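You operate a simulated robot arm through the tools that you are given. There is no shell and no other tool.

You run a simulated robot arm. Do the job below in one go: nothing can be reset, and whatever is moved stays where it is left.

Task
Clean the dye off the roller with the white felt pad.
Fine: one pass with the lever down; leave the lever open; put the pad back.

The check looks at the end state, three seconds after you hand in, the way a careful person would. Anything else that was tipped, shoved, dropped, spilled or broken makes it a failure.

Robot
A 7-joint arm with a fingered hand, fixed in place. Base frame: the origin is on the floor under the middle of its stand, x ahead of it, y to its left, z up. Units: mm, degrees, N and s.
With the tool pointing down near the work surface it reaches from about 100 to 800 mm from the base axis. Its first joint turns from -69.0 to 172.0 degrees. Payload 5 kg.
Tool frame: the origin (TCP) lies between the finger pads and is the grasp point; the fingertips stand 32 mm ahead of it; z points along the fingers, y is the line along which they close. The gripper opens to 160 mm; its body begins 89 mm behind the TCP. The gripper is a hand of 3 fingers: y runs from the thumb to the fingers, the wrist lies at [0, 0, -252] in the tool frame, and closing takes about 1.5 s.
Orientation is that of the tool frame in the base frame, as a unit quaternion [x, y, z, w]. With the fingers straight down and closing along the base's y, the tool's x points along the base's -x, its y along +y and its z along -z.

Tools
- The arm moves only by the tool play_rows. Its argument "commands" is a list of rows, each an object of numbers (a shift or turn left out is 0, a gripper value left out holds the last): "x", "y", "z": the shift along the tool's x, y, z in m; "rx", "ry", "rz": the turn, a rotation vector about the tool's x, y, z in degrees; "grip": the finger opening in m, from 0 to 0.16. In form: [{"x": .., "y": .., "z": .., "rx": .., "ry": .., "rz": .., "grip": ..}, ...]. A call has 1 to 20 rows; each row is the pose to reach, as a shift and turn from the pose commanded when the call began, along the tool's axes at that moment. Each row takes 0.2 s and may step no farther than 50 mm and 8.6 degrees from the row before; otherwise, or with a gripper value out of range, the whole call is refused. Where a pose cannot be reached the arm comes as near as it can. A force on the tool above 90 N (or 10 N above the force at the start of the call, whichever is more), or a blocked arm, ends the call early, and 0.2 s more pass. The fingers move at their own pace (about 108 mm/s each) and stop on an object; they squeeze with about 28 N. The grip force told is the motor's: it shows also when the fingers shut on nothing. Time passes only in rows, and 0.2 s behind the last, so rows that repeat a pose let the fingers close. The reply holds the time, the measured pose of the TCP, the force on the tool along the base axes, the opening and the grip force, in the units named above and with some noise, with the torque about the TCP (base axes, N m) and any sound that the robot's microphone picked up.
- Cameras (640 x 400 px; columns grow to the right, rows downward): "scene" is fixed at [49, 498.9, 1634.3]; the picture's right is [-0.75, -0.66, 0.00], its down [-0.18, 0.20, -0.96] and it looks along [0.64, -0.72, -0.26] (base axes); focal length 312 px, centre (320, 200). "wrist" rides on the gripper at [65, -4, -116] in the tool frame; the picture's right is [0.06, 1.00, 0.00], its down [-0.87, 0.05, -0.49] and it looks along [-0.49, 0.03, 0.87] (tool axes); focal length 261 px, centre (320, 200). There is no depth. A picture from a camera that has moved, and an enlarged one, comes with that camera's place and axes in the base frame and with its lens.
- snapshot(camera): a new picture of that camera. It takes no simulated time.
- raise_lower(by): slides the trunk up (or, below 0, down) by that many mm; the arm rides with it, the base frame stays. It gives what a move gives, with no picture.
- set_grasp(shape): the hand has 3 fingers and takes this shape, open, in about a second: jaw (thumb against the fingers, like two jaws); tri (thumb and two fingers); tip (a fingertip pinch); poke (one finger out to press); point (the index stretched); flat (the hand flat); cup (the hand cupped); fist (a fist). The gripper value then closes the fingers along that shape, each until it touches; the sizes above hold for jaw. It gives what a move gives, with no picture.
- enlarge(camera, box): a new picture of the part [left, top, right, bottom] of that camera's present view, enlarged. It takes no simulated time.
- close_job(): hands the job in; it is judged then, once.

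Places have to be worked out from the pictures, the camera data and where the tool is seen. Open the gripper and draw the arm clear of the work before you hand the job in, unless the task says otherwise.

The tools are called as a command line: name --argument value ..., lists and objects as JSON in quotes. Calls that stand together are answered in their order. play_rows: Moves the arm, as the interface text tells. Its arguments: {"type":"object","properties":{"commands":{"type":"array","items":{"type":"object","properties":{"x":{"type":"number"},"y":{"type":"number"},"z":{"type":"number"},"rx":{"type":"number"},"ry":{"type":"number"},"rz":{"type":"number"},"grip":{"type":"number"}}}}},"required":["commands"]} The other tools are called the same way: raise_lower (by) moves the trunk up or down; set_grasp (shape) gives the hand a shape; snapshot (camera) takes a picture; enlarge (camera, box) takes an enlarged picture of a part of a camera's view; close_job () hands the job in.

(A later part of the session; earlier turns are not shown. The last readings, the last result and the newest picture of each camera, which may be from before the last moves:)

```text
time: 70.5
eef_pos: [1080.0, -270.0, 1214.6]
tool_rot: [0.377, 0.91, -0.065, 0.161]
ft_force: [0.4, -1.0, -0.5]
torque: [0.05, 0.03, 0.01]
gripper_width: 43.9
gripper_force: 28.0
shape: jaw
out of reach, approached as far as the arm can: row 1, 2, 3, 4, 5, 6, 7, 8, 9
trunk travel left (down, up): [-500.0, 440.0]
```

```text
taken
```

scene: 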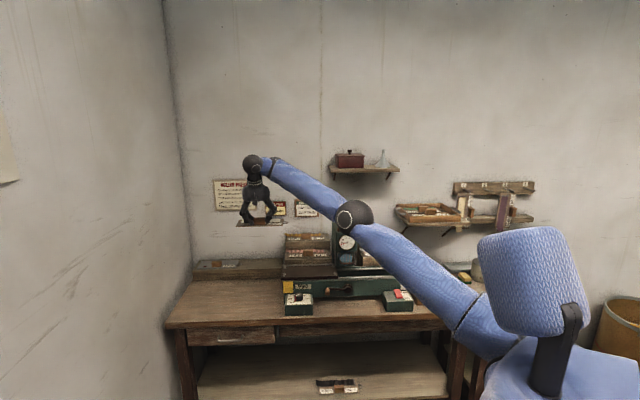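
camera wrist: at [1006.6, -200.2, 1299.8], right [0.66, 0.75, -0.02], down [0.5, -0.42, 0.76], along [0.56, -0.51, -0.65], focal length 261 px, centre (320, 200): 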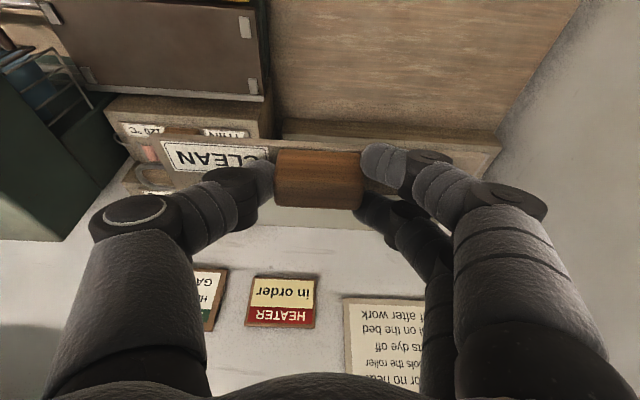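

The arm looks almost straight (near a singular pose), so it resists retracting. Let me look closely at its posture before choosing a move.

enlarge --camera "scene" --box '[220, 130, 560, 370]'

```text
1.67 times, centred on (390, 250) of scene
camera zoom: at [49.0, 498.9, 1634.3], right [-0.75, -0.66, 0.0], down [-0.18, 0.2, -0.96], along [0.64, -0.72, -0.26], focal length 521 px, centre (203, 117)
```

zoom: 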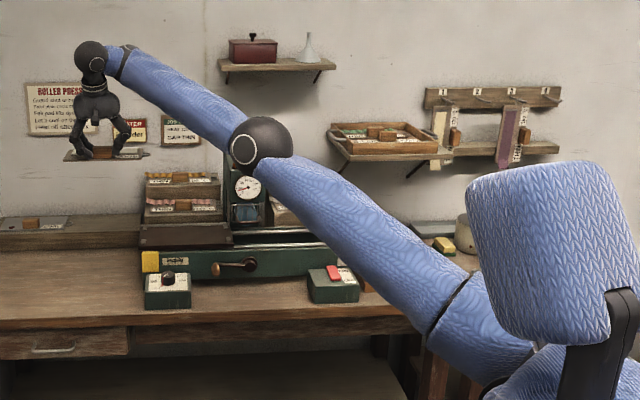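

The arm is limited when the hand is high relative to the shoulder; lower down it had no trouble. I'll move the hand straight down ~140 mm (pad still well above the bed) and slightly back.

play_rows --commands '[{"x": 0.003, "z": 0.0049}, {"x": 0.0084, "z": 0.0133}, {"x": 0.0152, "z": 0.0243}, {"x": 0.0228, "z": 0.0364}, {"x": 0.0304, "z": 0.0485}, {"x": 0.038, "z": 0.0607}, {"x": 0.0456, "z": 0.0728}, {"x": 0.0532, "z": 0.0849}, {"x": 0.0608, "z": 0.097}, {"x": 0.0684, "z": 0.1092}, {"x": 0.073, "z": 0.1164}, {"x": 0.076, "z": 0.1213}, {"x": 0.076, "z": 0.1213}]'

snapshot --camera "wrist"

snapshot --camera "scene"

```text
time: 73.3
eef_pos: [1104.9, -255.5, 1101.1]
tool_rot: [0.377, 0.91, -0.068, 0.16]
ft_force: [0.1, -0.3, -2.3]
torque: [0.01, 0.03, 0.02]
gripper_width: 43.9
gripper_force: 27.9
shape: jaw
out of reach, approached as far as the arm can: row 2, 3, 4, 5, 6, 7, 8, 9, 10, 11, 12, 13
trunk travel left (down, up): [-500.0, 440.0]
```

```text
taken
camera wrist: at [1032.4, -186.9, 1186.1], right [0.66, 0.75, -0.02], down [0.5, -0.42, 0.76], along [0.56, -0.52, -0.65], focal length 261 px, centre (320, 200)
```

wrist: 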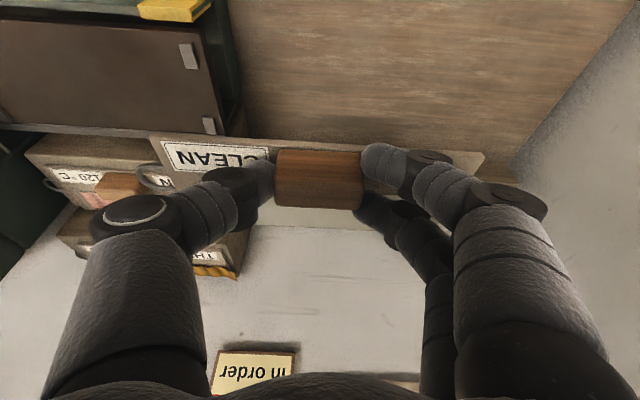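

```text
taken
```

scene: 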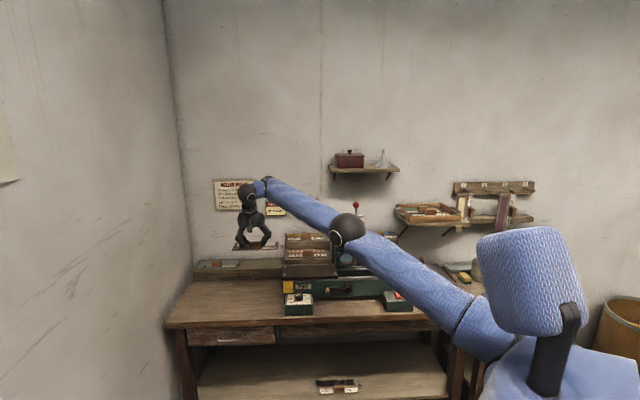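

The elbow has flipped to the low side during the full extension, which blocks retracting with a near-vertical tool. I'll put the pad back down on the open bench spot, then reconfigure the arm free-handed. First: slowly left 55 mm and down.

play_rows --commands '[{"x": 0.0016, "y": 0.004, "z": 0.0045}, {"x": 0.0049, "y": 0.012, "z": 0.0134}, {"x": 0.0098, "y": 0.022, "z": 0.027}, {"x": 0.0147, "y": 0.033, "z": 0.0404}, {"x": 0.0196, "y": 0.042, "z": 0.0539}, {"x": 0.0245, "y": 0.05, "z": 0.0674}, {"x": 0.0294, "y": 0.055, "z": 0.0808}, {"x": 0.0343, "y": 0.055, "z": 0.0943}, {"x": 0.0392, "y": 0.055, "z": 0.1078}, {"x": 0.0441, "y": 0.055, "z": 0.1212}, {"x": 0.0482, "y": 0.055, "z": 0.1325}, {"x": 0.0482, "y": 0.055, "z": 0.1325}]'

snapshot --camera "wrist"

```text
time: 75.9
eef_pos: [1141.8, -218.1, 959.7]
tool_rot: [0.377, 0.91, -0.067, 0.161]
ft_force: [-0.4, 0.2, -1.0]
torque: [0.02, -0.01, -0.01]
gripper_width: 43.8
gripper_force: 27.9
shape: jaw
trunk travel left (down, up): [-500.0, 440.0]
```

```text
taken
camera wrist: at [1068.1, -149.2, 1044.9], right [0.66, 0.75, -0.02], down [0.5, -0.42, 0.76], along [0.56, -0.52, -0.65], focal length 261 px, centre (320, 200)
```

wrist: 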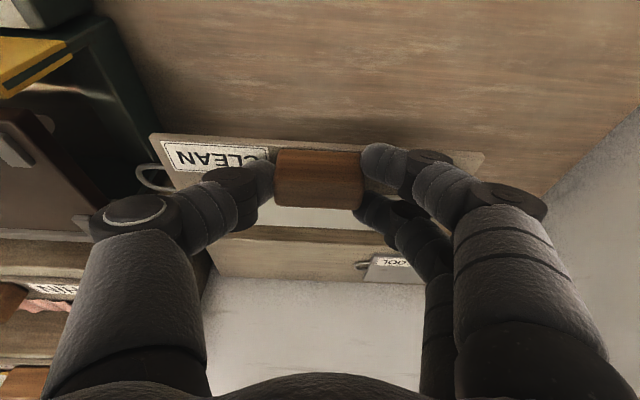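

Over the clear bench spot now (left=653, depth=962). Lowering to z≈846, just above the earlier set-down height.

play_rows --commands '[{"x": 0.0016, "z": 0.0045}, {"x": 0.0056, "z": 0.0155}, {"x": 0.0107, "z": 0.0295}, {"x": 0.0158, "z": 0.0435}, {"x": 0.0209, "z": 0.0575}, {"x": 0.026, "z": 0.0715}, {"x": 0.0311, "z": 0.0855}, {"x": 0.0353, "z": 0.0972}, {"x": 0.0386, "z": 0.1062}, {"x": 0.0386, "z": 0.1062}]'

play_rows --commands '[{"x": 0.0005, "z": 0.0014}, {"x": 0.001, "z": 0.0028}, {"x": 0.001, "z": 0.0028}]'

```text
time: 78.1
eef_pos: [1141.0, -217.9, 846.4]
tool_rot: [0.377, 0.91, -0.067, 0.161]
ft_force: [-0.3, 1.0, -1.6]
torque: [0.01, 0.01, 0.01]
gripper_width: 43.6
gripper_force: 28.1
shape: jaw
trunk travel left (down, up): [-500.0, 440.0]
```

```text
time: 78.9
eef_pos: [1143.0, -217.6, 843.7]
tool_rot: [0.377, 0.91, -0.067, 0.159]
ft_force: [-0.3, -0.1, -1.1]
torque: [0.03, -0.01, 0.03]
gripper_width: 43.6
gripper_force: 28.1
shape: jaw
trunk travel left (down, up): [-500.0, 440.0]
```

No contact yet at z=843.7; another 2 mm, then open if touching.

play_rows --commands '[{"x": 0.0004, "z": 0.0012}, {"x": 0.0007, "z": 0.002}, {"x": 0.0007, "z": 0.002}]'

```text
time: 79.7
eef_pos: [1143.7, -219.5, 841.7]
tool_rot: [0.377, 0.91, -0.066, 0.16]
ft_force: [1.3, 0.5, 4.4]
torque: [0.0, -0.09, -0.01]
gripper_width: 43.8
gripper_force: 28.1
shape: jaw
trunk travel left (down, up): [-500.0, 440.0]
```

Contact (4 N) at z=841.7 – the pad is down. Opening and lifting straight up.

play_rows --commands '[{"grip": 0.06}, {"grip": 0.08}, {"grip": 0.1}, {"grip": 0.1}, {"x": -0.0034, "z": -0.0094}, {"x": -0.0103, "z": -0.0282}, {"x": -0.0205, "z": -0.0564}, {"x": -0.0342, "z": -0.094}, {"x": -0.041, "z": -0.1128}, {"x": -0.041, "z": -0.1128}]'

snapshot --camera "wrist"

snapshot --camera "scene"

```text
time: 81.9
eef_pos: [1144.3, -218.1, 961.8]
tool_rot: [0.376, 0.91, -0.066, 0.161]
ft_force: [-0.7, 0.5, 0.2]
torque: [-0.03, 0.0, 0.01]
gripper_width: 99.3
gripper_force: 0.0
shape: jaw
trunk travel left (down, up): [-500.0, 440.0]
```

```text
taken
camera wrist: at [1070.4, -149.3, 1045.5], right [0.66, 0.75, -0.02], down [0.5, -0.42, 0.76], along [0.56, -0.52, -0.65], focal length 261 px, centre (320, 200)
```

wrist: 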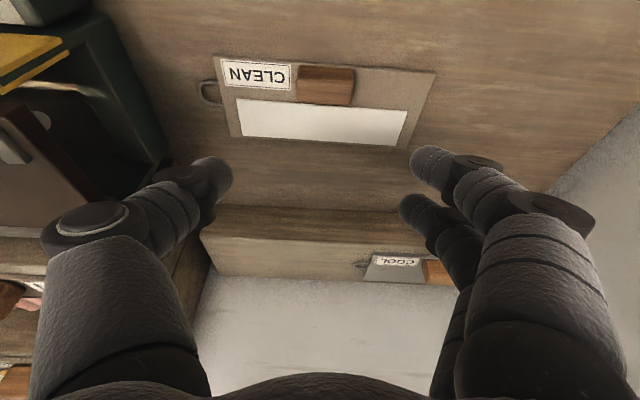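

```text
taken
```

scene: 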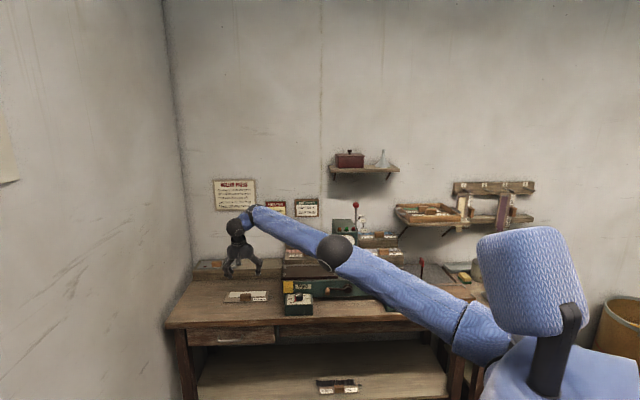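

The pad rests squarely on the bench. Now, free-handed, I'll bring the tool to vertical here (nearly straight arm) and then retract, to coax the elbow back to the upper side.

play_rows --commands '[{"ry": 5}, {"ry": 10}, {"ry": 15}, {"ry": 20}, {"ry": 20}]'

snapshot --camera "scene"

```text
time: 83.1
eef_pos: [1142.1, -219.2, 960.9]
tool_rot: [0.383, 0.924, 0.0, -0.001]
ft_force: [-0.5, 0.3, -0.5]
torque: [0.02, 0.02, 0.0]
gripper_width: 99.5
gripper_force: 0.1
shape: jaw
trunk travel left (down, up): [-500.0, 440.0]
```

```text
taken
```

scene: 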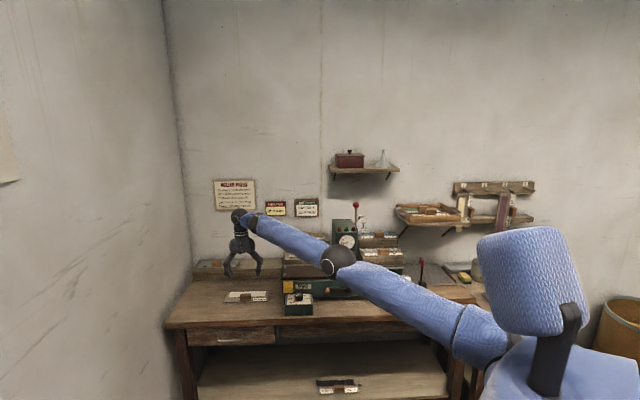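

Tool is vertical with the arm nearly straight and no limit flagged. Now I retract 100 mm and see whether the elbow rises.

play_rows --commands '[{"x": 0.02}, {"x": 0.04}, {"x": 0.06}, {"x": 0.08}, {"x": 0.1}, {"x": 0.1}]'

snapshot --camera "scene"

```text
time: 84.5
eef_pos: [1071.9, -149.3, 960.6]
tool_rot: [0.384, 0.923, 0.0, 0.0]
ft_force: [0.3, 0.2, 0.5]
torque: [-0.02, 0.01, 0.0]
gripper_width: 99.7
gripper_force: 0.0
shape: jaw
trunk travel left (down, up): [-500.0, 440.0]
```

```text
taken
```

scene: 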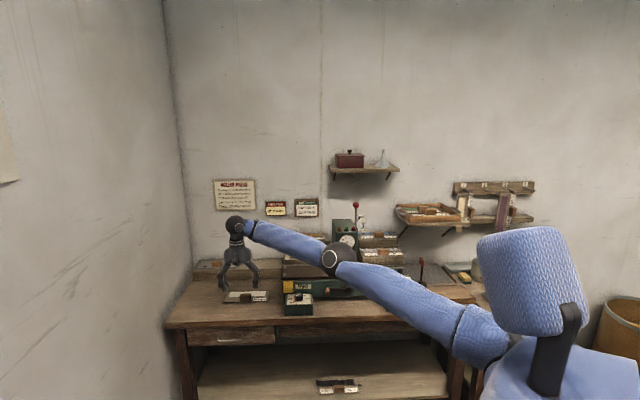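

The retract worked and the elbow now sits above the shoulder–wrist line. I'll retract another 150 mm to settle firmly in the elbow-up posture.

play_rows --commands '[{"x": 0.03}, {"x": 0.07}, {"x": 0.11}, {"x": 0.15}, {"x": 0.15}]'

snapshot --camera "scene"

snapshot --camera "wrist"

```text
time: 85.7
eef_pos: [1053.4, -25.7, 949.2]
tool_rot: [0.382, 0.924, -0.001, 0.0]
ft_force: [0.7, -0.1, -0.3]
torque: [-0.02, 0.0, 0.02]
gripper_width: 99.4
gripper_force: 0.0
shape: jaw
out of reach, approached as far as the arm can: row 1, 2, 3, 4, 5
trunk travel left (down, up): [-500.0, 440.0]
```

```text
taken
```

scene: 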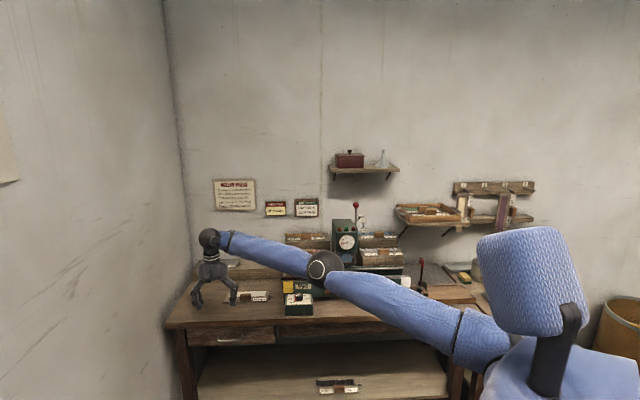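

```text
taken
camera wrist: at [1004.1, 18.5, 1062.3], right [0.66, 0.75, 0.0], down [0.65, -0.58, 0.49], along [0.37, -0.33, -0.87], focal length 261 px, centre (320, 200)
```

wrist: 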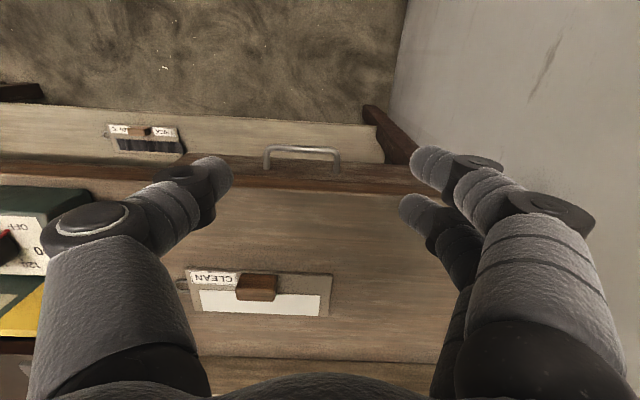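

Still stuck at the same extension, so the elbow is probably swivelled sideways with some wrist joint at a limit. I'll test by yawing the tool back toward the arm's own plane (free space here, z≈950 above the open bench), then retracting.

play_rows --commands '[{"rz": -8}, {"rz": -16}, {"rz": -24}, {"rz": -32}, {"rz": -40}, {"rz": -45}, {"rz": -45}]'

snapshot --camera "scene"

```text
time: 87.3
eef_pos: [1050.7, -23.5, 943.2]
tool_rot: [-0.001, 1.0, 0.0, 0.0]
ft_force: [0.3, -0.6, -0.5]
torque: [0.02, -0.04, -0.02]
gripper_width: 99.7
gripper_force: 0.0
shape: jaw
trunk travel left (down, up): [-500.0, 440.0]
```

```text
taken
```

scene: 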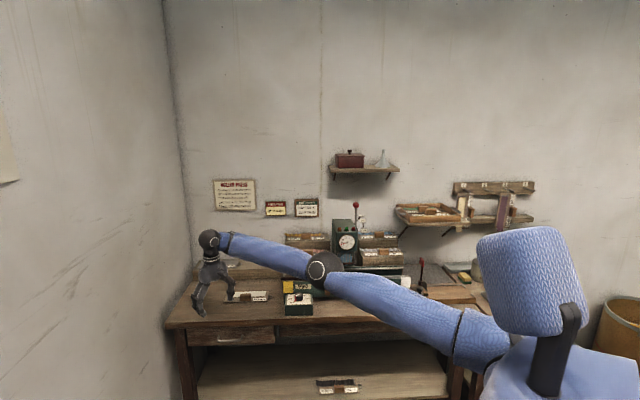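

Yaw returned to the base direction. Now retract 120 mm along -x.

play_rows --commands '[{"x": 0.02, "z": -0.005}, {"x": 0.045, "z": -0.01}, {"x": 0.07, "z": -0.015}, {"x": 0.095, "z": -0.02}, {"x": 0.12, "z": -0.02}, {"x": 0.12, "z": -0.02}]'

snapshot --camera "scene"

```text
time: 88.7
eef_pos: [1044.7, 4.0, 943.2]
tool_rot: [0.0, 1.0, 0.0, 0.0]
ft_force: [-0.2, 0.7, -0.2]
torque: [-0.03, 0.02, -0.02]
gripper_width: 99.7
gripper_force: 0.1
shape: jaw
out of reach, approached as far as the arm can: row 1, 2, 3, 4, 5, 6
trunk travel left (down, up): [-500.0, 440.0]
```

```text
taken
```

scene: 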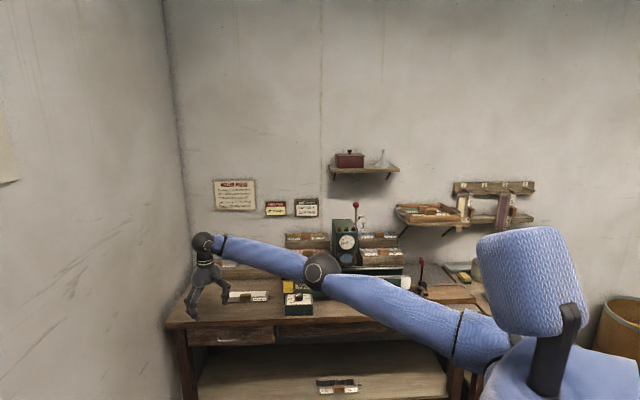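

Still stuck. I'll extend the arm nearly straight again (clear air over the bench's left front), then pitch the tool inward so the wrist limit pushes the elbow upward, and then retract.

play_rows --commands '[{"x": -0.03}, {"x": -0.06}, {"x": -0.09}, {"x": -0.12}, {"x": -0.12}]'

play_rows --commands '[{"ry": 6}, {"ry": 12}, {"ry": 18}, {"ry": 24}, {"ry": 30}, {"ry": 30}]'

snapshot --camera "scene"

```text
time: 89.9
eef_pos: [1124.1, 0.2, 940.5]
tool_rot: [0.001, 1.0, 0.0, 0.0]
ft_force: [0.9, -0.3, 0.0]
torque: [-0.02, 0.0, -0.03]
gripper_width: 99.7
gripper_force: 0.0
shape: jaw
out of reach, approached as far as the arm can: row 3, 4, 5
trunk travel left (down, up): [-500.0, 440.0]
```

```text
time: 91.3
eef_pos: [1035.9, -15.0, 937.4]
tool_rot: [-0.006, 0.986, 0.002, -0.166]
ft_force: [-2.7, -1.5, -1.0]
torque: [0.09, -0.27, -0.01]
gripper_width: 100.0
gripper_force: 0.0
shape: jaw
out of reach, approached as far as the arm can: row 1, 2, 3, 4, 5, 6
trunk travel left (down, up): [-500.0, 440.0]
```

```text
taken
```

scene: 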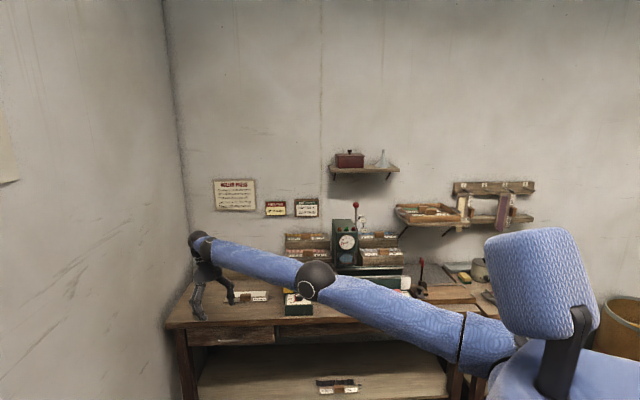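

The shoulder evidently sits off to the robot's right (y≈-240), so this pose is fully stretched. Tool is now pitched ~19° inward; I'll retract 100 mm in this attitude to see if the elbow rises.

play_rows --commands '[{"x": 0.019, "z": 0.0065}, {"x": 0.038, "z": 0.013}, {"x": 0.057, "z": 0.0196}, {"x": 0.0756, "z": 0.0262}, {"x": 0.0945, "z": 0.0327}, {"x": 0.0945, "z": 0.0327}]'

snapshot --camera "scene"

```text
time: 92.7
eef_pos: [1033.9, -3.3, 923.5]
tool_rot: [-0.005, 0.985, 0.002, -0.171]
ft_force: [-1.0, -0.7, 0.0]
torque: [0.0, 0.03, 0.0]
gripper_width: 99.7
gripper_force: 0.0
shape: jaw
out of reach, approached as far as the arm can: row 1, 2, 3, 4, 5, 6
trunk travel left (down, up): [-500.0, 440.0]
```

```text
taken
```

scene: 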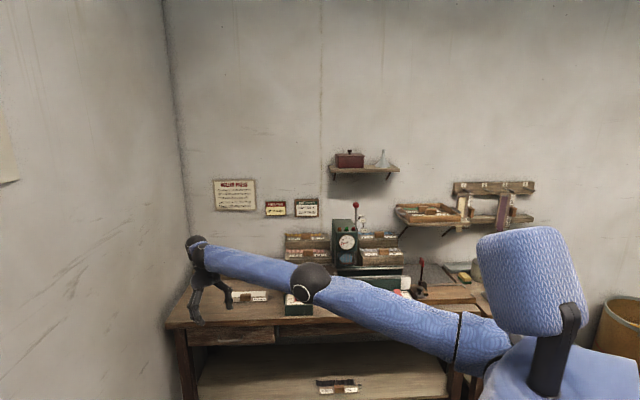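

Still singular. The elbow's mark shows it is rotated sideways, likely because the arm is reaching across to the robot's left. I'll restore a vertical tool, then swing right and up (to y≈-300, z≈1100, clear air above the bench) where the shoulder has more freedom.

play_rows --commands '[{"ry": -7}, {"ry": -14}, {"ry": -20}, {"ry": -20}]'

play_rows --commands '[{"y": -0.03, "z": -0.03}, {"y": -0.06, "z": -0.06}, {"y": -0.09, "z": -0.09}, {"y": -0.12, "z": -0.12}, {"y": -0.15, "z": -0.15}, {"y": -0.19, "z": -0.16}, {"y": -0.23, "z": -0.17}, {"y": -0.27, "z": -0.18}, {"y": -0.3, "z": -0.18}, {"y": -0.3, "z": -0.18}]'

enlarge --camera "scene" --box '[200, 130, 540, 380]'

```text
time: 93.7
eef_pos: [1044.6, -2.6, 922.7]
tool_rot: [-0.004, 1.0, 0.003, 0.001]
ft_force: [0.5, 0.3, 0.7]
torque: [-0.02, 0.01, -0.03]
gripper_width: 99.9
gripper_force: 0.1
shape: jaw
out of reach, approached as far as the arm can: row 1, 2, 3, 4
trunk travel left (down, up): [-500.0, 440.0]
```

```text
time: 95.9
eef_pos: [1078.3, -305.3, 1102.2]
tool_rot: [-0.006, 1.0, 0.003, 0.002]
ft_force: [-0.2, 0.6, -0.7]
torque: [-0.05, 0.01, 0.0]
gripper_width: 99.9
gripper_force: 0.0
shape: jaw
out of reach, approached as far as the arm can: row 1, 2, 3, 4, 5, 6, 7, 8, 9, 10
trunk travel left (down, up): [-500.0, 440.0]
```

```text
1.60 times, centred on (370, 255) of scene
camera zoom: at [49.0, 498.9, 1634.3], right [-0.75, -0.66, 0.0], down [-0.18, 0.2, -0.96], along [0.64, -0.72, -0.26], focal length 500 px, centre (240, 112)
```

zoom: 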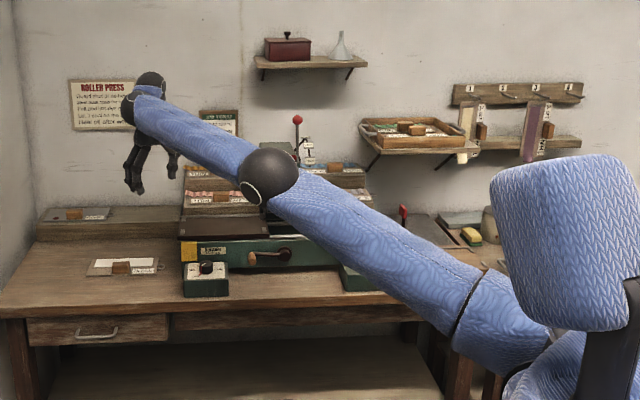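

The elbow seems to bulge to the robot's left where the shoulder limit blocks bending. I'll swing the hand to the right and inward, above the front of the press at z≈1180, where there is room for the arm to fold.

play_rows --commands '[{"x": 0.02, "y": -0.015, "z": -0.02}, {"x": 0.05, "y": -0.035, "z": -0.04}, {"x": 0.09, "y": -0.055, "z": -0.06}, {"x": 0.13, "y": -0.07, "z": -0.078}, {"x": 0.17, "y": -0.085, "z": -0.078}, {"x": 0.21, "y": -0.1, "z": -0.078}, {"x": 0.25, "y": -0.115, "z": -0.078}, {"x": 0.29, "y": -0.125, "z": -0.078}, {"x": 0.33, "y": -0.135, "z": -0.078}, {"x": 0.378, "y": -0.145, "z": -0.078}, {"x": 0.378, "y": -0.145, "z": -0.078}]'

snapshot --camera "scene"

snapshot --camera "wrist"

```text
time: 98.3
eef_pos: [1042.1, -543.0, 1133.9]
tool_rot: [-0.006, 1.0, 0.007, 0.002]
ft_force: [2.0, -2.1, -1.3]
torque: [0.12, 0.1, 0.0]
gripper_width: 100.1
gripper_force: 0.0
shape: jaw
out of reach, approached as far as the arm can: row 1, 2, 3, 4, 5, 6, 7, 8, 9, 10, 11
trunk travel left (down, up): [-500.0, 440.0]
```

```text
taken
```

scene: 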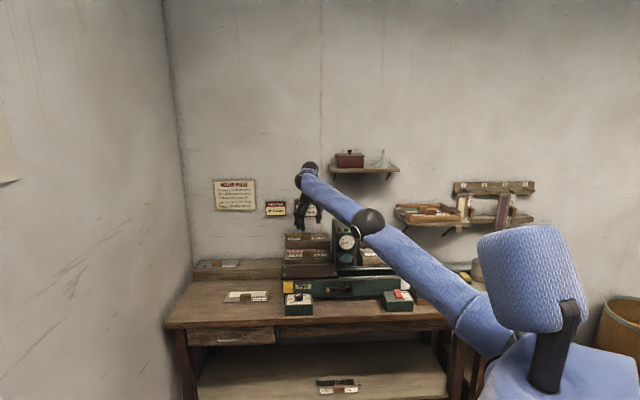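

```text
taken
camera wrist: at [977.3, -548.2, 1249.0], right [-0.08, 1.0, 0.01], down [0.87, 0.06, 0.5], along [0.49, 0.05, -0.87], focal length 261 px, centre (320, 200)
```

wrist: 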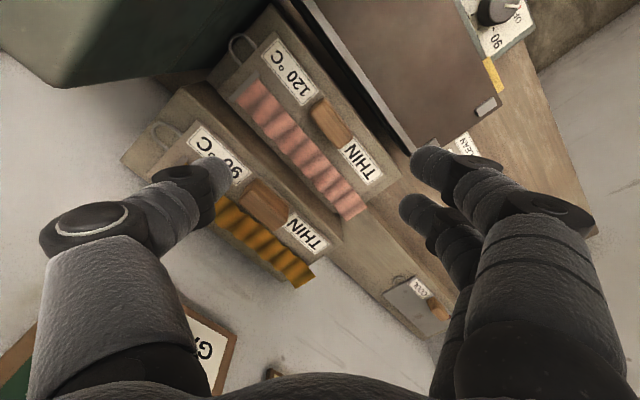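

The hand has swept along the arm's reach sphere to above the THIN racks instead of retracting, so I must be careful here. With a vertical tool the wrist joint seems at its limit; I'll raise slightly and pitch the tool outward 45° about the TCP, which pulls the wrist back and should let the elbow bend.

play_rows --commands '[{"z": -0.01, "ry": -6}, {"z": -0.02, "ry": -13}, {"z": -0.03, "ry": -20}, {"z": -0.03, "ry": -28}, {"z": -0.03, "ry": -36}, {"z": -0.03, "ry": -44}, {"z": -0.03, "ry": -44}]'

snapshot --camera "scene"

snapshot --camera "wrist"

```text
time: 99.9
eef_pos: [1042.3, -522.5, 1183.1]
tool_rot: [-0.003, 0.926, 0.005, 0.377]
ft_force: [-1.0, 1.1, 0.3]
torque: [-0.09, 0.04, -0.08]
gripper_width: 100.0
gripper_force: 0.1
shape: jaw
out of reach, approached as far as the arm can: row 2, 3, 4
trunk travel left (down, up): [-500.0, 440.0]
```

```text
taken
```

scene: 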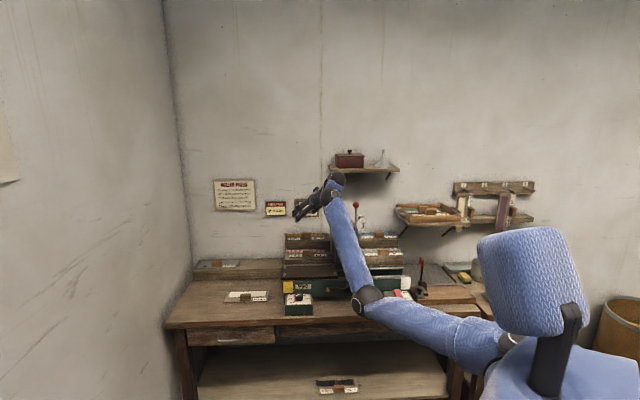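

```text
taken
camera wrist: at [915.3, -528.0, 1219.4], right [-0.05, 1.0, -0.04], down [0.28, 0.05, 0.96], along [0.96, 0.04, -0.28], focal length 261 px, centre (320, 200)
```

wrist: 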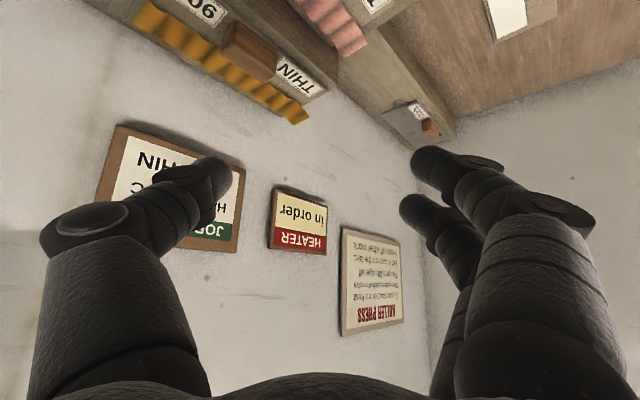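

This shows the elbow clearly hanging below the shoulder–wrist line (elbow-down). Let me zoom in on the arm to see how the elbow joint is oriented.

enlarge --camera "scene" --box '[280, 160, 560, 380]'

```text
1.82 times, centred on (420, 270) of scene
camera zoom: at [49.0, 498.9, 1634.3], right [-0.75, -0.66, 0.0], down [-0.18, 0.2, -0.96], along [0.64, -0.72, -0.26], focal length 568 px, centre (138, 73)
```

zoom: 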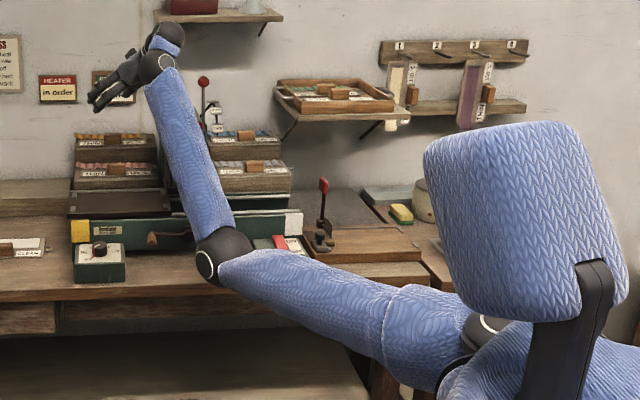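

The arm can work elbow-down as long as the shoulder is higher than the wrist, so I'll operate with the trunk raised. First, move the hand away from the racks and shelf to above the bed's left-front area.

play_rows --commands '[{"x": 0.0115, "y": 0.03, "z": -0.0111}, {"x": 0.023, "y": 0.06, "z": -0.0222}, {"x": 0.0345, "y": 0.09, "z": -0.0334}, {"x": 0.046, "y": 0.12, "z": -0.0445}, {"x": 0.0575, "y": 0.15, "z": -0.0556}, {"x": 0.0575, "y": 0.15, "z": -0.0556}]'

raise_lower --by 150

snapshot --camera "scene"

```text
time: 101.3
eef_pos: [969.7, -371.3, 1170.4]
tool_rot: [-0.003, 0.925, 0.004, 0.379]
ft_force: [0.1, 0.7, -0.3]
torque: [-0.04, -0.02, -0.04]
gripper_width: 100.0
gripper_force: 0.1
shape: jaw
out of reach, approached as far as the arm can: row 5, 6
trunk travel left (down, up): [-500.0, 440.0]
```

```text
time: 103.0
eef_pos: [969.8, -372.3, 1319.2]
tool_rot: [-0.003, 0.926, 0.005, 0.377]
ft_force: [-0.5, 0.0, -0.9]
torque: [0.0, 0.02, 0.03]
gripper_width: 100.0
gripper_force: 0.1
shape: jaw
trunk travel left (down, up): [-650.0, 290.0]
```

```text
taken
```

scene: 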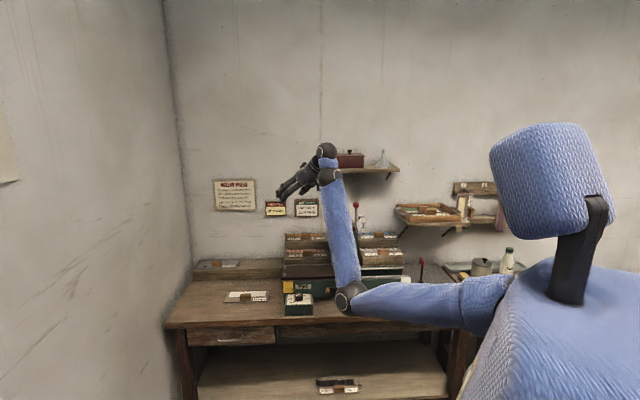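

Trunk is now at -100. I'll bring the hand down and left to around (1050, -270, 1130), still above everything, to begin re-approaching the pad with the shoulder above the wrist.

play_rows --commands '[{"x": 0.0124, "y": 0.0167, "z": 0.032}, {"x": 0.0248, "y": 0.0333, "z": 0.064}, {"x": 0.0373, "y": 0.05, "z": 0.096}, {"x": 0.0497, "y": 0.0667, "z": 0.128}, {"x": 0.0621, "y": 0.0833, "z": 0.16}, {"x": 0.0745, "y": 0.1, "z": 0.192}, {"x": 0.0745, "y": 0.1, "z": 0.192}]'

snapshot --camera "scene"

```text
time: 104.6
eef_pos: [1052.4, -268.1, 1132.3]
tool_rot: [-0.003, 0.926, 0.004, 0.378]
ft_force: [-0.6, 0.9, 0.2]
torque: [0.0, -0.02, -0.02]
gripper_width: 100.0
gripper_force: 0.0
shape: jaw
trunk travel left (down, up): [-650.0, 290.0]
```

```text
taken
```

scene: 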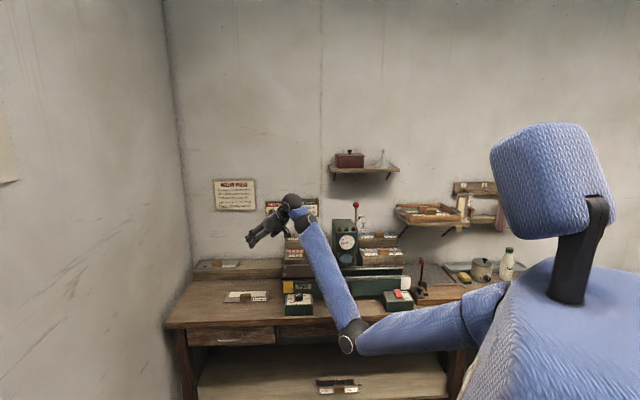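

No limits flagged. Now yaw the tool by 45° about the vertical so it faces the wall squarely again, keeping the TCP fixed.

play_rows --commands '[{"rx": 5.2, "rz": 5.4}, {"rx": 10.4, "rz": 10.8}, {"rx": 15.65, "rz": 16.2}, {"rx": 20.9, "rz": 21.6}, {"rx": 26.1, "rz": 27.0}, {"rx": 31.3, "rz": 32.4}, {"rx": 31.3, "rz": 32.4}]'

play_rows --commands '[{"ry": 6}, {"ry": 12}, {"ry": 18}, {"ry": 24}, {"ry": 24}]'

snapshot --camera "scene"

snapshot --camera "wrist"

```text
time: 106.2
eef_pos: [1049.8, -270.2, 1131.1]
tool_rot: [0.354, 0.856, -0.139, 0.349]
ft_force: [-0.2, -0.5, -0.8]
torque: [0.0, 0.01, 0.01]
gripper_width: 100.2
gripper_force: 0.1
shape: jaw
trunk travel left (down, up): [-650.0, 290.0]
```

```text
time: 107.4
eef_pos: [1051.8, -282.9, 1091.1]
tool_rot: [0.371, 0.904, -0.074, 0.198]
ft_force: [-0.6, -1.3, 0.0]
torque: [0.02, -0.01, -0.01]
gripper_width: 99.9
gripper_force: 0.1
shape: jaw
out of reach, approached as far as the arm can: row 3, 4, 5
trunk travel left (down, up): [-650.0, 290.0]
```

```text
taken
```

scene: 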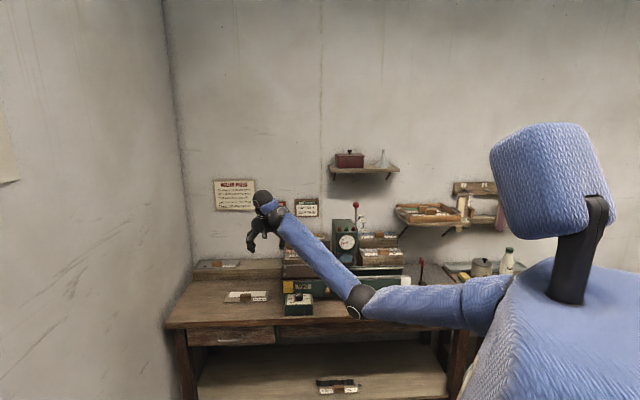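

```text
taken
camera wrist: at [972.1, -211.7, 1168.9], right [0.66, 0.75, -0.01], down [0.45, -0.38, 0.81], along [0.6, -0.54, -0.59], focal length 261 px, centre (320, 200)
```

wrist: 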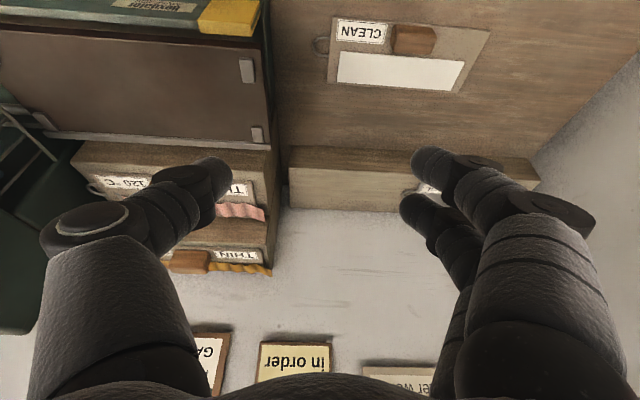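

Reachable closer to the bench: I'm at about left=544, depth=944, z=1091, tilt 24°. Next I move above the pad (left≈653, depth≈964, z≈950) with 20° tilt.

play_rows --commands '[{"x": 0.0067, "y": 0.0183, "z": 0.0228}, {"x": 0.0134, "y": 0.0366, "z": 0.0455}, {"x": 0.0202, "y": 0.0549, "z": 0.0683}, {"x": 0.0269, "y": 0.0732, "z": 0.0911, "ry": 1.5}, {"x": 0.0336, "y": 0.0915, "z": 0.1138, "ry": 3}, {"x": 0.0403, "y": 0.1098, "z": 0.1366, "ry": 4.5}, {"x": 0.0403, "y": 0.1098, "z": 0.1366, "ry": 4.5}]'

snapshot --camera "wrist"

snapshot --camera "scene"

```text
time: 109.0
eef_pos: [1145.4, -215.0, 953.2]
tool_rot: [0.373, 0.912, -0.058, 0.162]
ft_force: [0.5, 0.3, 0.6]
torque: [0.05, 0.03, -0.01]
gripper_width: 99.8
gripper_force: 0.0
shape: jaw
trunk travel left (down, up): [-650.0, 290.0]
```

```text
taken
camera wrist: at [1070.7, -148.7, 1038.3], right [0.66, 0.75, -0.01], down [0.49, -0.42, 0.76], along [0.57, -0.5, -0.65], focal length 261 px, centre (320, 200)
```

wrist: 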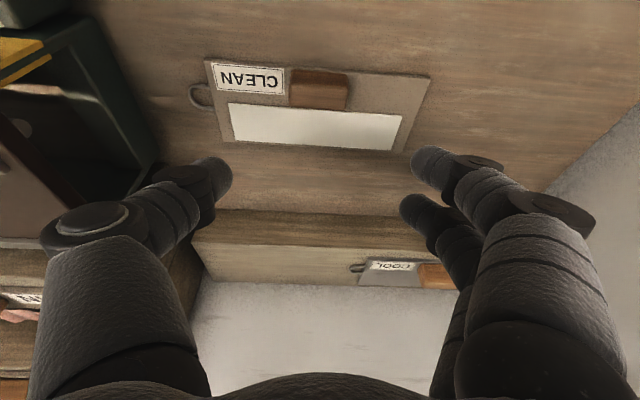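

```text
taken
```

scene: 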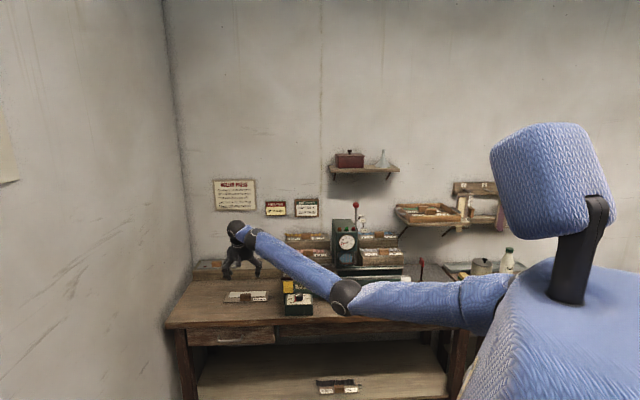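

Directly above the pad again. I'll correct the small yaw/roll error and a ~4 mm lateral offset, and descend to z≈850.

play_rows --commands '[{"x": 0.005, "y": -0.002, "z": 0.018, "rx": 0.6, "rz": 0.3}, {"x": 0.0117, "y": -0.0039, "z": 0.0384, "rx": 1.3, "rz": 0.6}, {"x": 0.0186, "y": -0.0039, "z": 0.0572, "rx": 1.3, "rz": 0.6}, {"x": 0.0255, "y": -0.0039, "z": 0.076, "rx": 1.3, "rz": 0.6}, {"x": 0.0334, "y": -0.0039, "z": 0.0976, "rx": 1.3, "rz": 0.6}, {"x": 0.0334, "y": -0.0039, "z": 0.0976, "rx": 1.3, "rz": 0.6}]'

snapshot --camera "wrist"

```text
time: 110.4
eef_pos: [1142.7, -220.2, 850.0]
tool_rot: [0.38, 0.909, -0.069, 0.158]
ft_force: [-0.4, 0.3, 0.8]
torque: [0.0, 0.04, -0.03]
gripper_width: 99.8
gripper_force: 0.1
shape: jaw
trunk travel left (down, up): [-650.0, 290.0]
```

```text
taken
camera wrist: at [1071.1, -149.9, 934.8], right [0.67, 0.74, -0.02], down [0.5, -0.42, 0.76], along [0.55, -0.52, -0.65], focal length 261 px, centre (320, 200)
```

wrist: 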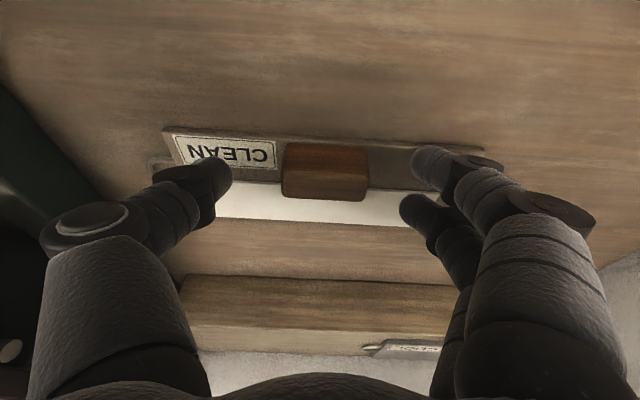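

Well aligned (2–3 mm). Descend the last 7.5 mm and close on the handle.

play_rows --commands '[{"x": 0.0013, "y": 0.002, "z": 0.0035}, {"x": 0.0026, "y": 0.002, "z": 0.0071}, {"x": 0.0026, "y": 0.002, "z": 0.0071}, {"x": 0.0026, "y": 0.002, "z": 0.0071, "grip": 0.07}, {"x": 0.0026, "y": 0.002, "z": 0.0071, "grip": 0.055}, {"x": 0.0026, "y": 0.002, "z": 0.0071, "grip": 0.04}, {"x": 0.0026, "y": 0.002, "z": 0.0071, "grip": 0.02}, {"x": 0.0026, "y": 0.002, "z": 0.0071, "grip": 0.0}, {"x": 0.0026, "y": 0.002, "z": 0.0071, "grip": 0.0}, {"x": 0.0026, "y": 0.002, "z": 0.0071, "grip": 0.0}]'

enlarge --camera "wrist" --box '[140, 110, 500, 260]'

```text
time: 112.6
eef_pos: [1145.1, -218.9, 840.4]
tool_rot: [0.38, 0.909, -0.068, 0.159]
ft_force: [-0.3, -0.5, 1.6]
torque: [0.01, 0.05, 0.05]
gripper_width: 44.2
gripper_force: 28.5
shape: jaw
trunk travel left (down, up): [-650.0, 290.0]
```

```text
1.78 times, centred on (320, 185) of wrist
camera zoom: at [1072.5, -149.3, 926.8], right [0.67, 0.74, -0.02], down [0.5, -0.42, 0.76], along [0.55, -0.52, -0.65], focal length 463 px, centre (320, 227)
```

zoom: 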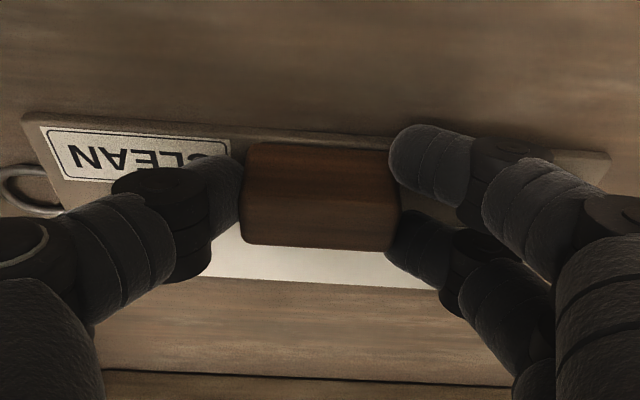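

Firm grip again. Lift slowly by 160 mm, straight up.

play_rows --commands '[{"x": -0.001, "z": -0.0028}, {"x": -0.0034, "z": -0.0094}, {"x": -0.0075, "z": -0.0207}, {"x": -0.0123, "z": -0.0338}, {"x": -0.0171, "z": -0.047}, {"x": -0.0219, "z": -0.0602}, {"x": -0.0267, "z": -0.0733}, {"x": -0.0315, "z": -0.0865}, {"x": -0.0363, "z": -0.0996}, {"x": -0.041, "z": -0.1128}, {"x": -0.0458, "z": -0.1259}, {"x": -0.0506, "z": -0.1391}, {"x": -0.0537, "z": -0.1476}, {"x": -0.0547, "z": -0.1504}, {"x": -0.0547, "z": -0.1504}]'

raise_lower --by 150

snapshot --camera "wrist"

snapshot --camera "scene"

```text
time: 115.8
eef_pos: [1146.7, -219.6, 1001.7]
tool_rot: [0.38, 0.909, -0.067, 0.158]
ft_force: [0.2, -0.1, -0.7]
torque: [0.02, 0.04, 0.01]
gripper_width: 44.0
gripper_force: 27.8
shape: jaw
trunk travel left (down, up): [-650.0, 290.0]
```

```text
time: 117.6
eef_pos: [1146.6, -218.6, 1150.5]
tool_rot: [0.379, 0.909, -0.068, 0.158]
ft_force: [-0.6, 0.9, -0.1]
torque: [0.03, 0.02, 0.0]
gripper_width: 44.0
gripper_force: 28.4
shape: jaw
trunk travel left (down, up): [-800.0, 140.0]
```

```text
taken
camera wrist: at [1073.5, -149.5, 1237.0], right [0.67, 0.74, -0.02], down [0.5, -0.42, 0.76], along [0.55, -0.52, -0.65], focal length 261 px, centre (320, 200)
```

wrist: 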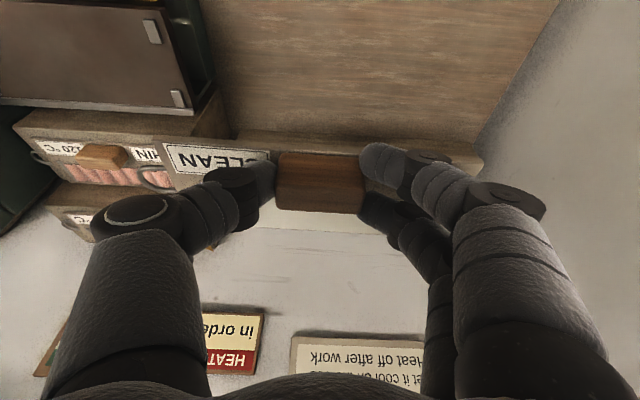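

```text
taken
```

scene: 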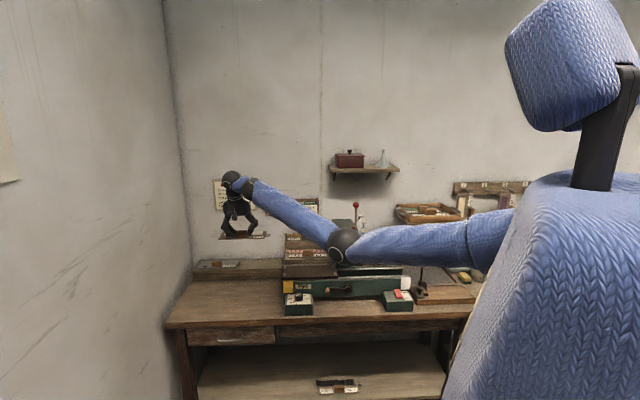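

Pad level, trunk at +50. Now carry it right toward above the bed (left≈367) while coming down gently to z≈1045.

play_rows --commands '[{"x": 0.0005, "y": -0.0043, "z": 0.0015}, {"x": 0.0016, "y": -0.013, "z": 0.0044}, {"x": 0.0032, "y": -0.026, "z": 0.0089}, {"x": 0.005, "y": -0.0405, "z": 0.0138}, {"x": 0.007, "y": -0.0564, "z": 0.0192}, {"x": 0.009, "y": -0.0723, "z": 0.0247}, {"x": 0.0109, "y": -0.0881, "z": 0.0301}, {"x": 0.0129, "y": -0.104, "z": 0.0355}, {"x": 0.0149, "y": -0.1199, "z": 0.041}, {"x": 0.0169, "y": -0.1358, "z": 0.0464}, {"x": 0.0188, "y": -0.1517, "z": 0.0518}, {"x": 0.0208, "y": -0.1676, "z": 0.0572}, {"x": 0.0228, "y": -0.1835, "z": 0.0627}, {"x": 0.0248, "y": -0.1994, "z": 0.0681}, {"x": 0.0267, "y": -0.2153, "z": 0.0735}, {"x": 0.0287, "y": -0.2312, "z": 0.079}, {"x": 0.0309, "y": -0.2485, "z": 0.0849}, {"x": 0.033, "y": -0.2659, "z": 0.0908}, {"x": 0.0348, "y": -0.2803, "z": 0.0957}, {"x": 0.0359, "y": -0.289, "z": 0.0987}]'

snapshot --camera "wrist"

snapshot --camera "scene"

```text
time: 121.8
eef_pos: [939.8, -423.2, 1048.2]
tool_rot: [0.38, 0.909, -0.068, 0.158]
ft_force: [0.0, -0.6, -1.5]
torque: [0.06, 0.03, 0.05]
gripper_width: 43.8
gripper_force: 28.1
shape: jaw
trunk travel left (down, up): [-800.0, 140.0]
```

```text
taken
camera wrist: at [867.2, -353.4, 1133.4], right [0.67, 0.74, -0.02], down [0.5, -0.42, 0.76], along [0.55, -0.52, -0.65], focal length 261 px, centre (320, 200)
```

wrist: 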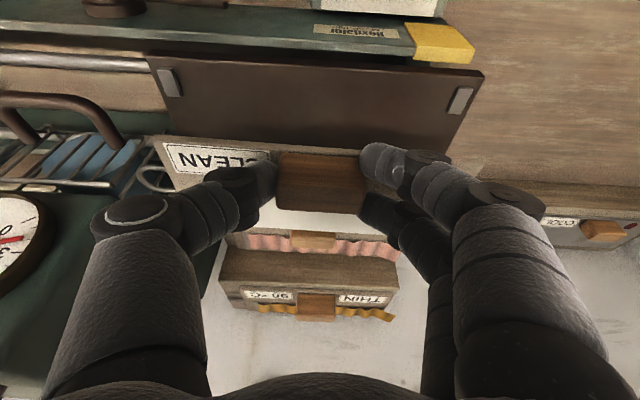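

```text
taken
```

scene: 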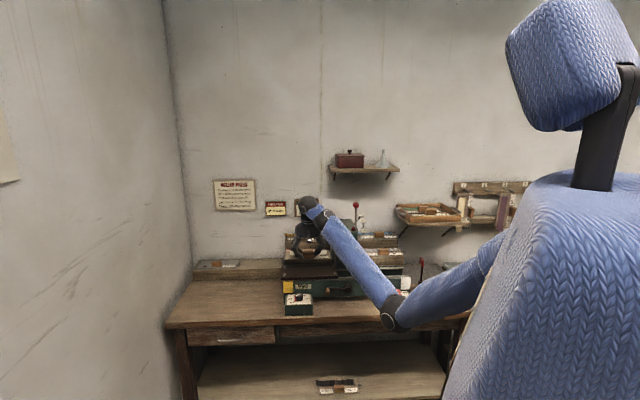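

The pad is right above the bed, level and square. Comparing pad corners to the bed's bars, it should shift ~6.5 mm right and ~7 mm toward the front. Let me zoom at the roller cage first to check where the roller lies relative to the felt.

enlarge --camera "wrist" --box '[0, 20, 260, 240]'

enlarge --camera "wrist" --box '[140, 40, 500, 200]'

```text
1.82 times, centred on (130, 130) of wrist
camera zoom: at [867.2, -353.4, 1133.4], right [0.67, 0.74, -0.02], down [0.5, -0.42, 0.76], along [0.55, -0.52, -0.65], focal length 474 px, centre (666, 327)
```

zoom: 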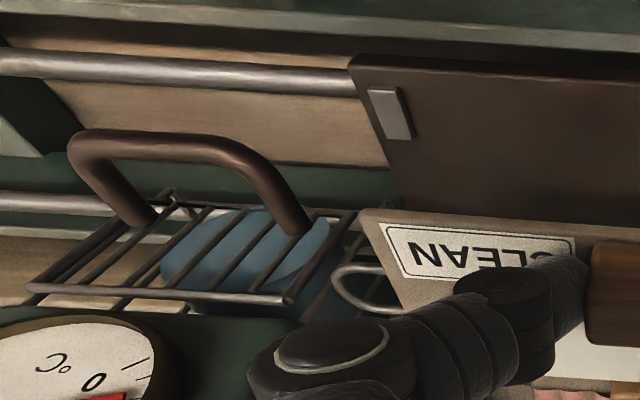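

```text
1.78 times, centred on (320, 120) of wrist
camera zoom: at [867.2, -353.4, 1133.4], right [0.67, 0.74, -0.02], down [0.5, -0.42, 0.76], along [0.55, -0.52, -0.65], focal length 463 px, centre (320, 342)
```

zoom: 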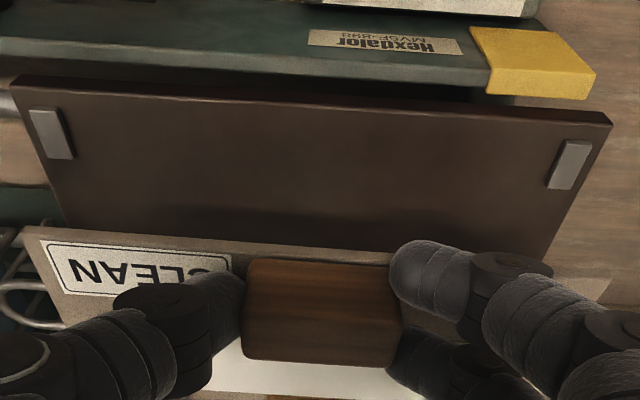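

The roller sits behind the guard cage at roughly depth 970–1020, matching the felt strip if the pad is centred on the bed. I'll shift the pad 6.5 mm right, 5 mm forward, and lower to z≈1005.

play_rows --commands '[{"x": 0.0022, "y": -0.002, "z": 0.001}, {"x": 0.0047, "y": -0.0065, "z": -0.0017}, {"x": 0.0081, "y": -0.0065, "z": 0.0077}, {"x": 0.0115, "y": -0.0065, "z": 0.0171}, {"x": 0.0149, "y": -0.0065, "z": 0.0265}, {"x": 0.0177, "y": -0.0065, "z": 0.0341}, {"x": 0.0194, "y": -0.0065, "z": 0.0387}, {"x": 0.0194, "y": -0.0065, "z": 0.0387}]'

snapshot --camera "wrist"

enlarge --camera "wrist" --box '[120, 60, 500, 240]'

enlarge --camera "scene" --box '[260, 210, 420, 310]'

```text
time: 123.6
eef_pos: [931.2, -424.6, 1005.4]
tool_rot: [0.38, 0.909, -0.068, 0.158]
ft_force: [-0.8, 1.9, -0.4]
torque: [0.0, 0.01, -0.01]
gripper_width: 43.2
gripper_force: 27.6
shape: jaw
trunk travel left (down, up): [-800.0, 140.0]
```

```text
taken
camera wrist: at [858.8, -353.7, 1090.6], right [0.67, 0.74, -0.02], down [0.5, -0.42, 0.76], along [0.55, -0.52, -0.65], focal length 261 px, centre (320, 200)
```

wrist: 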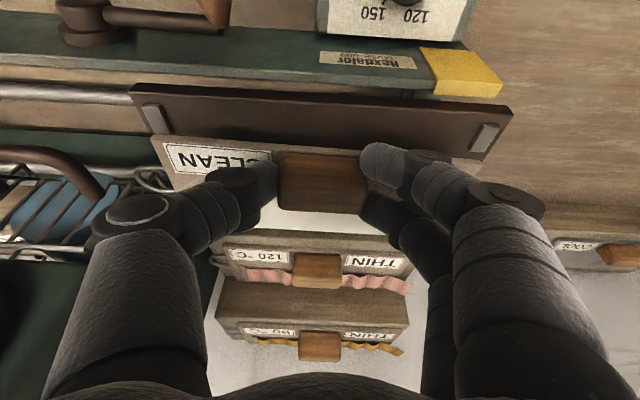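

```text
1.68 times, centred on (310, 150) of wrist
camera zoom: at [858.8, -353.7, 1090.6], right [0.67, 0.74, -0.02], down [0.5, -0.42, 0.76], along [0.55, -0.52, -0.65], focal length 439 px, centre (337, 284)
```

zoom: 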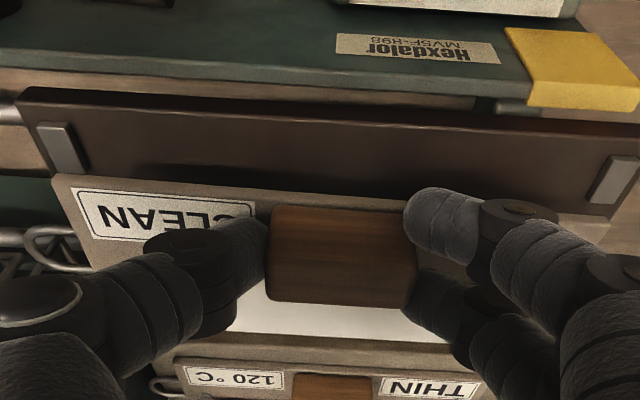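

```text
4.00 times, centred on (340, 260) of scene
camera zoom: at [49.0, 498.9, 1634.3], right [-0.75, -0.66, 0.0], down [-0.18, 0.2, -0.96], along [0.64, -0.72, -0.26], focal length 1250 px, centre (240, -40)
```

zoom: 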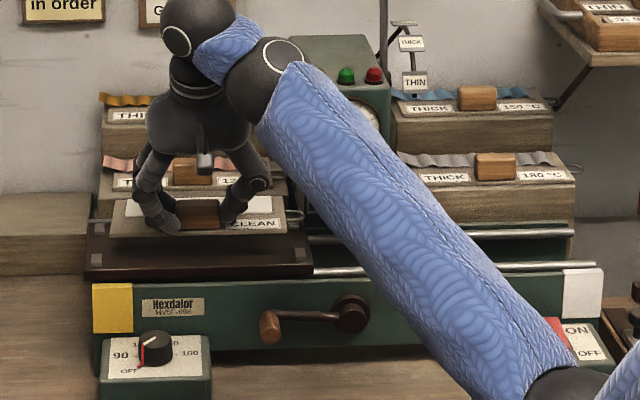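

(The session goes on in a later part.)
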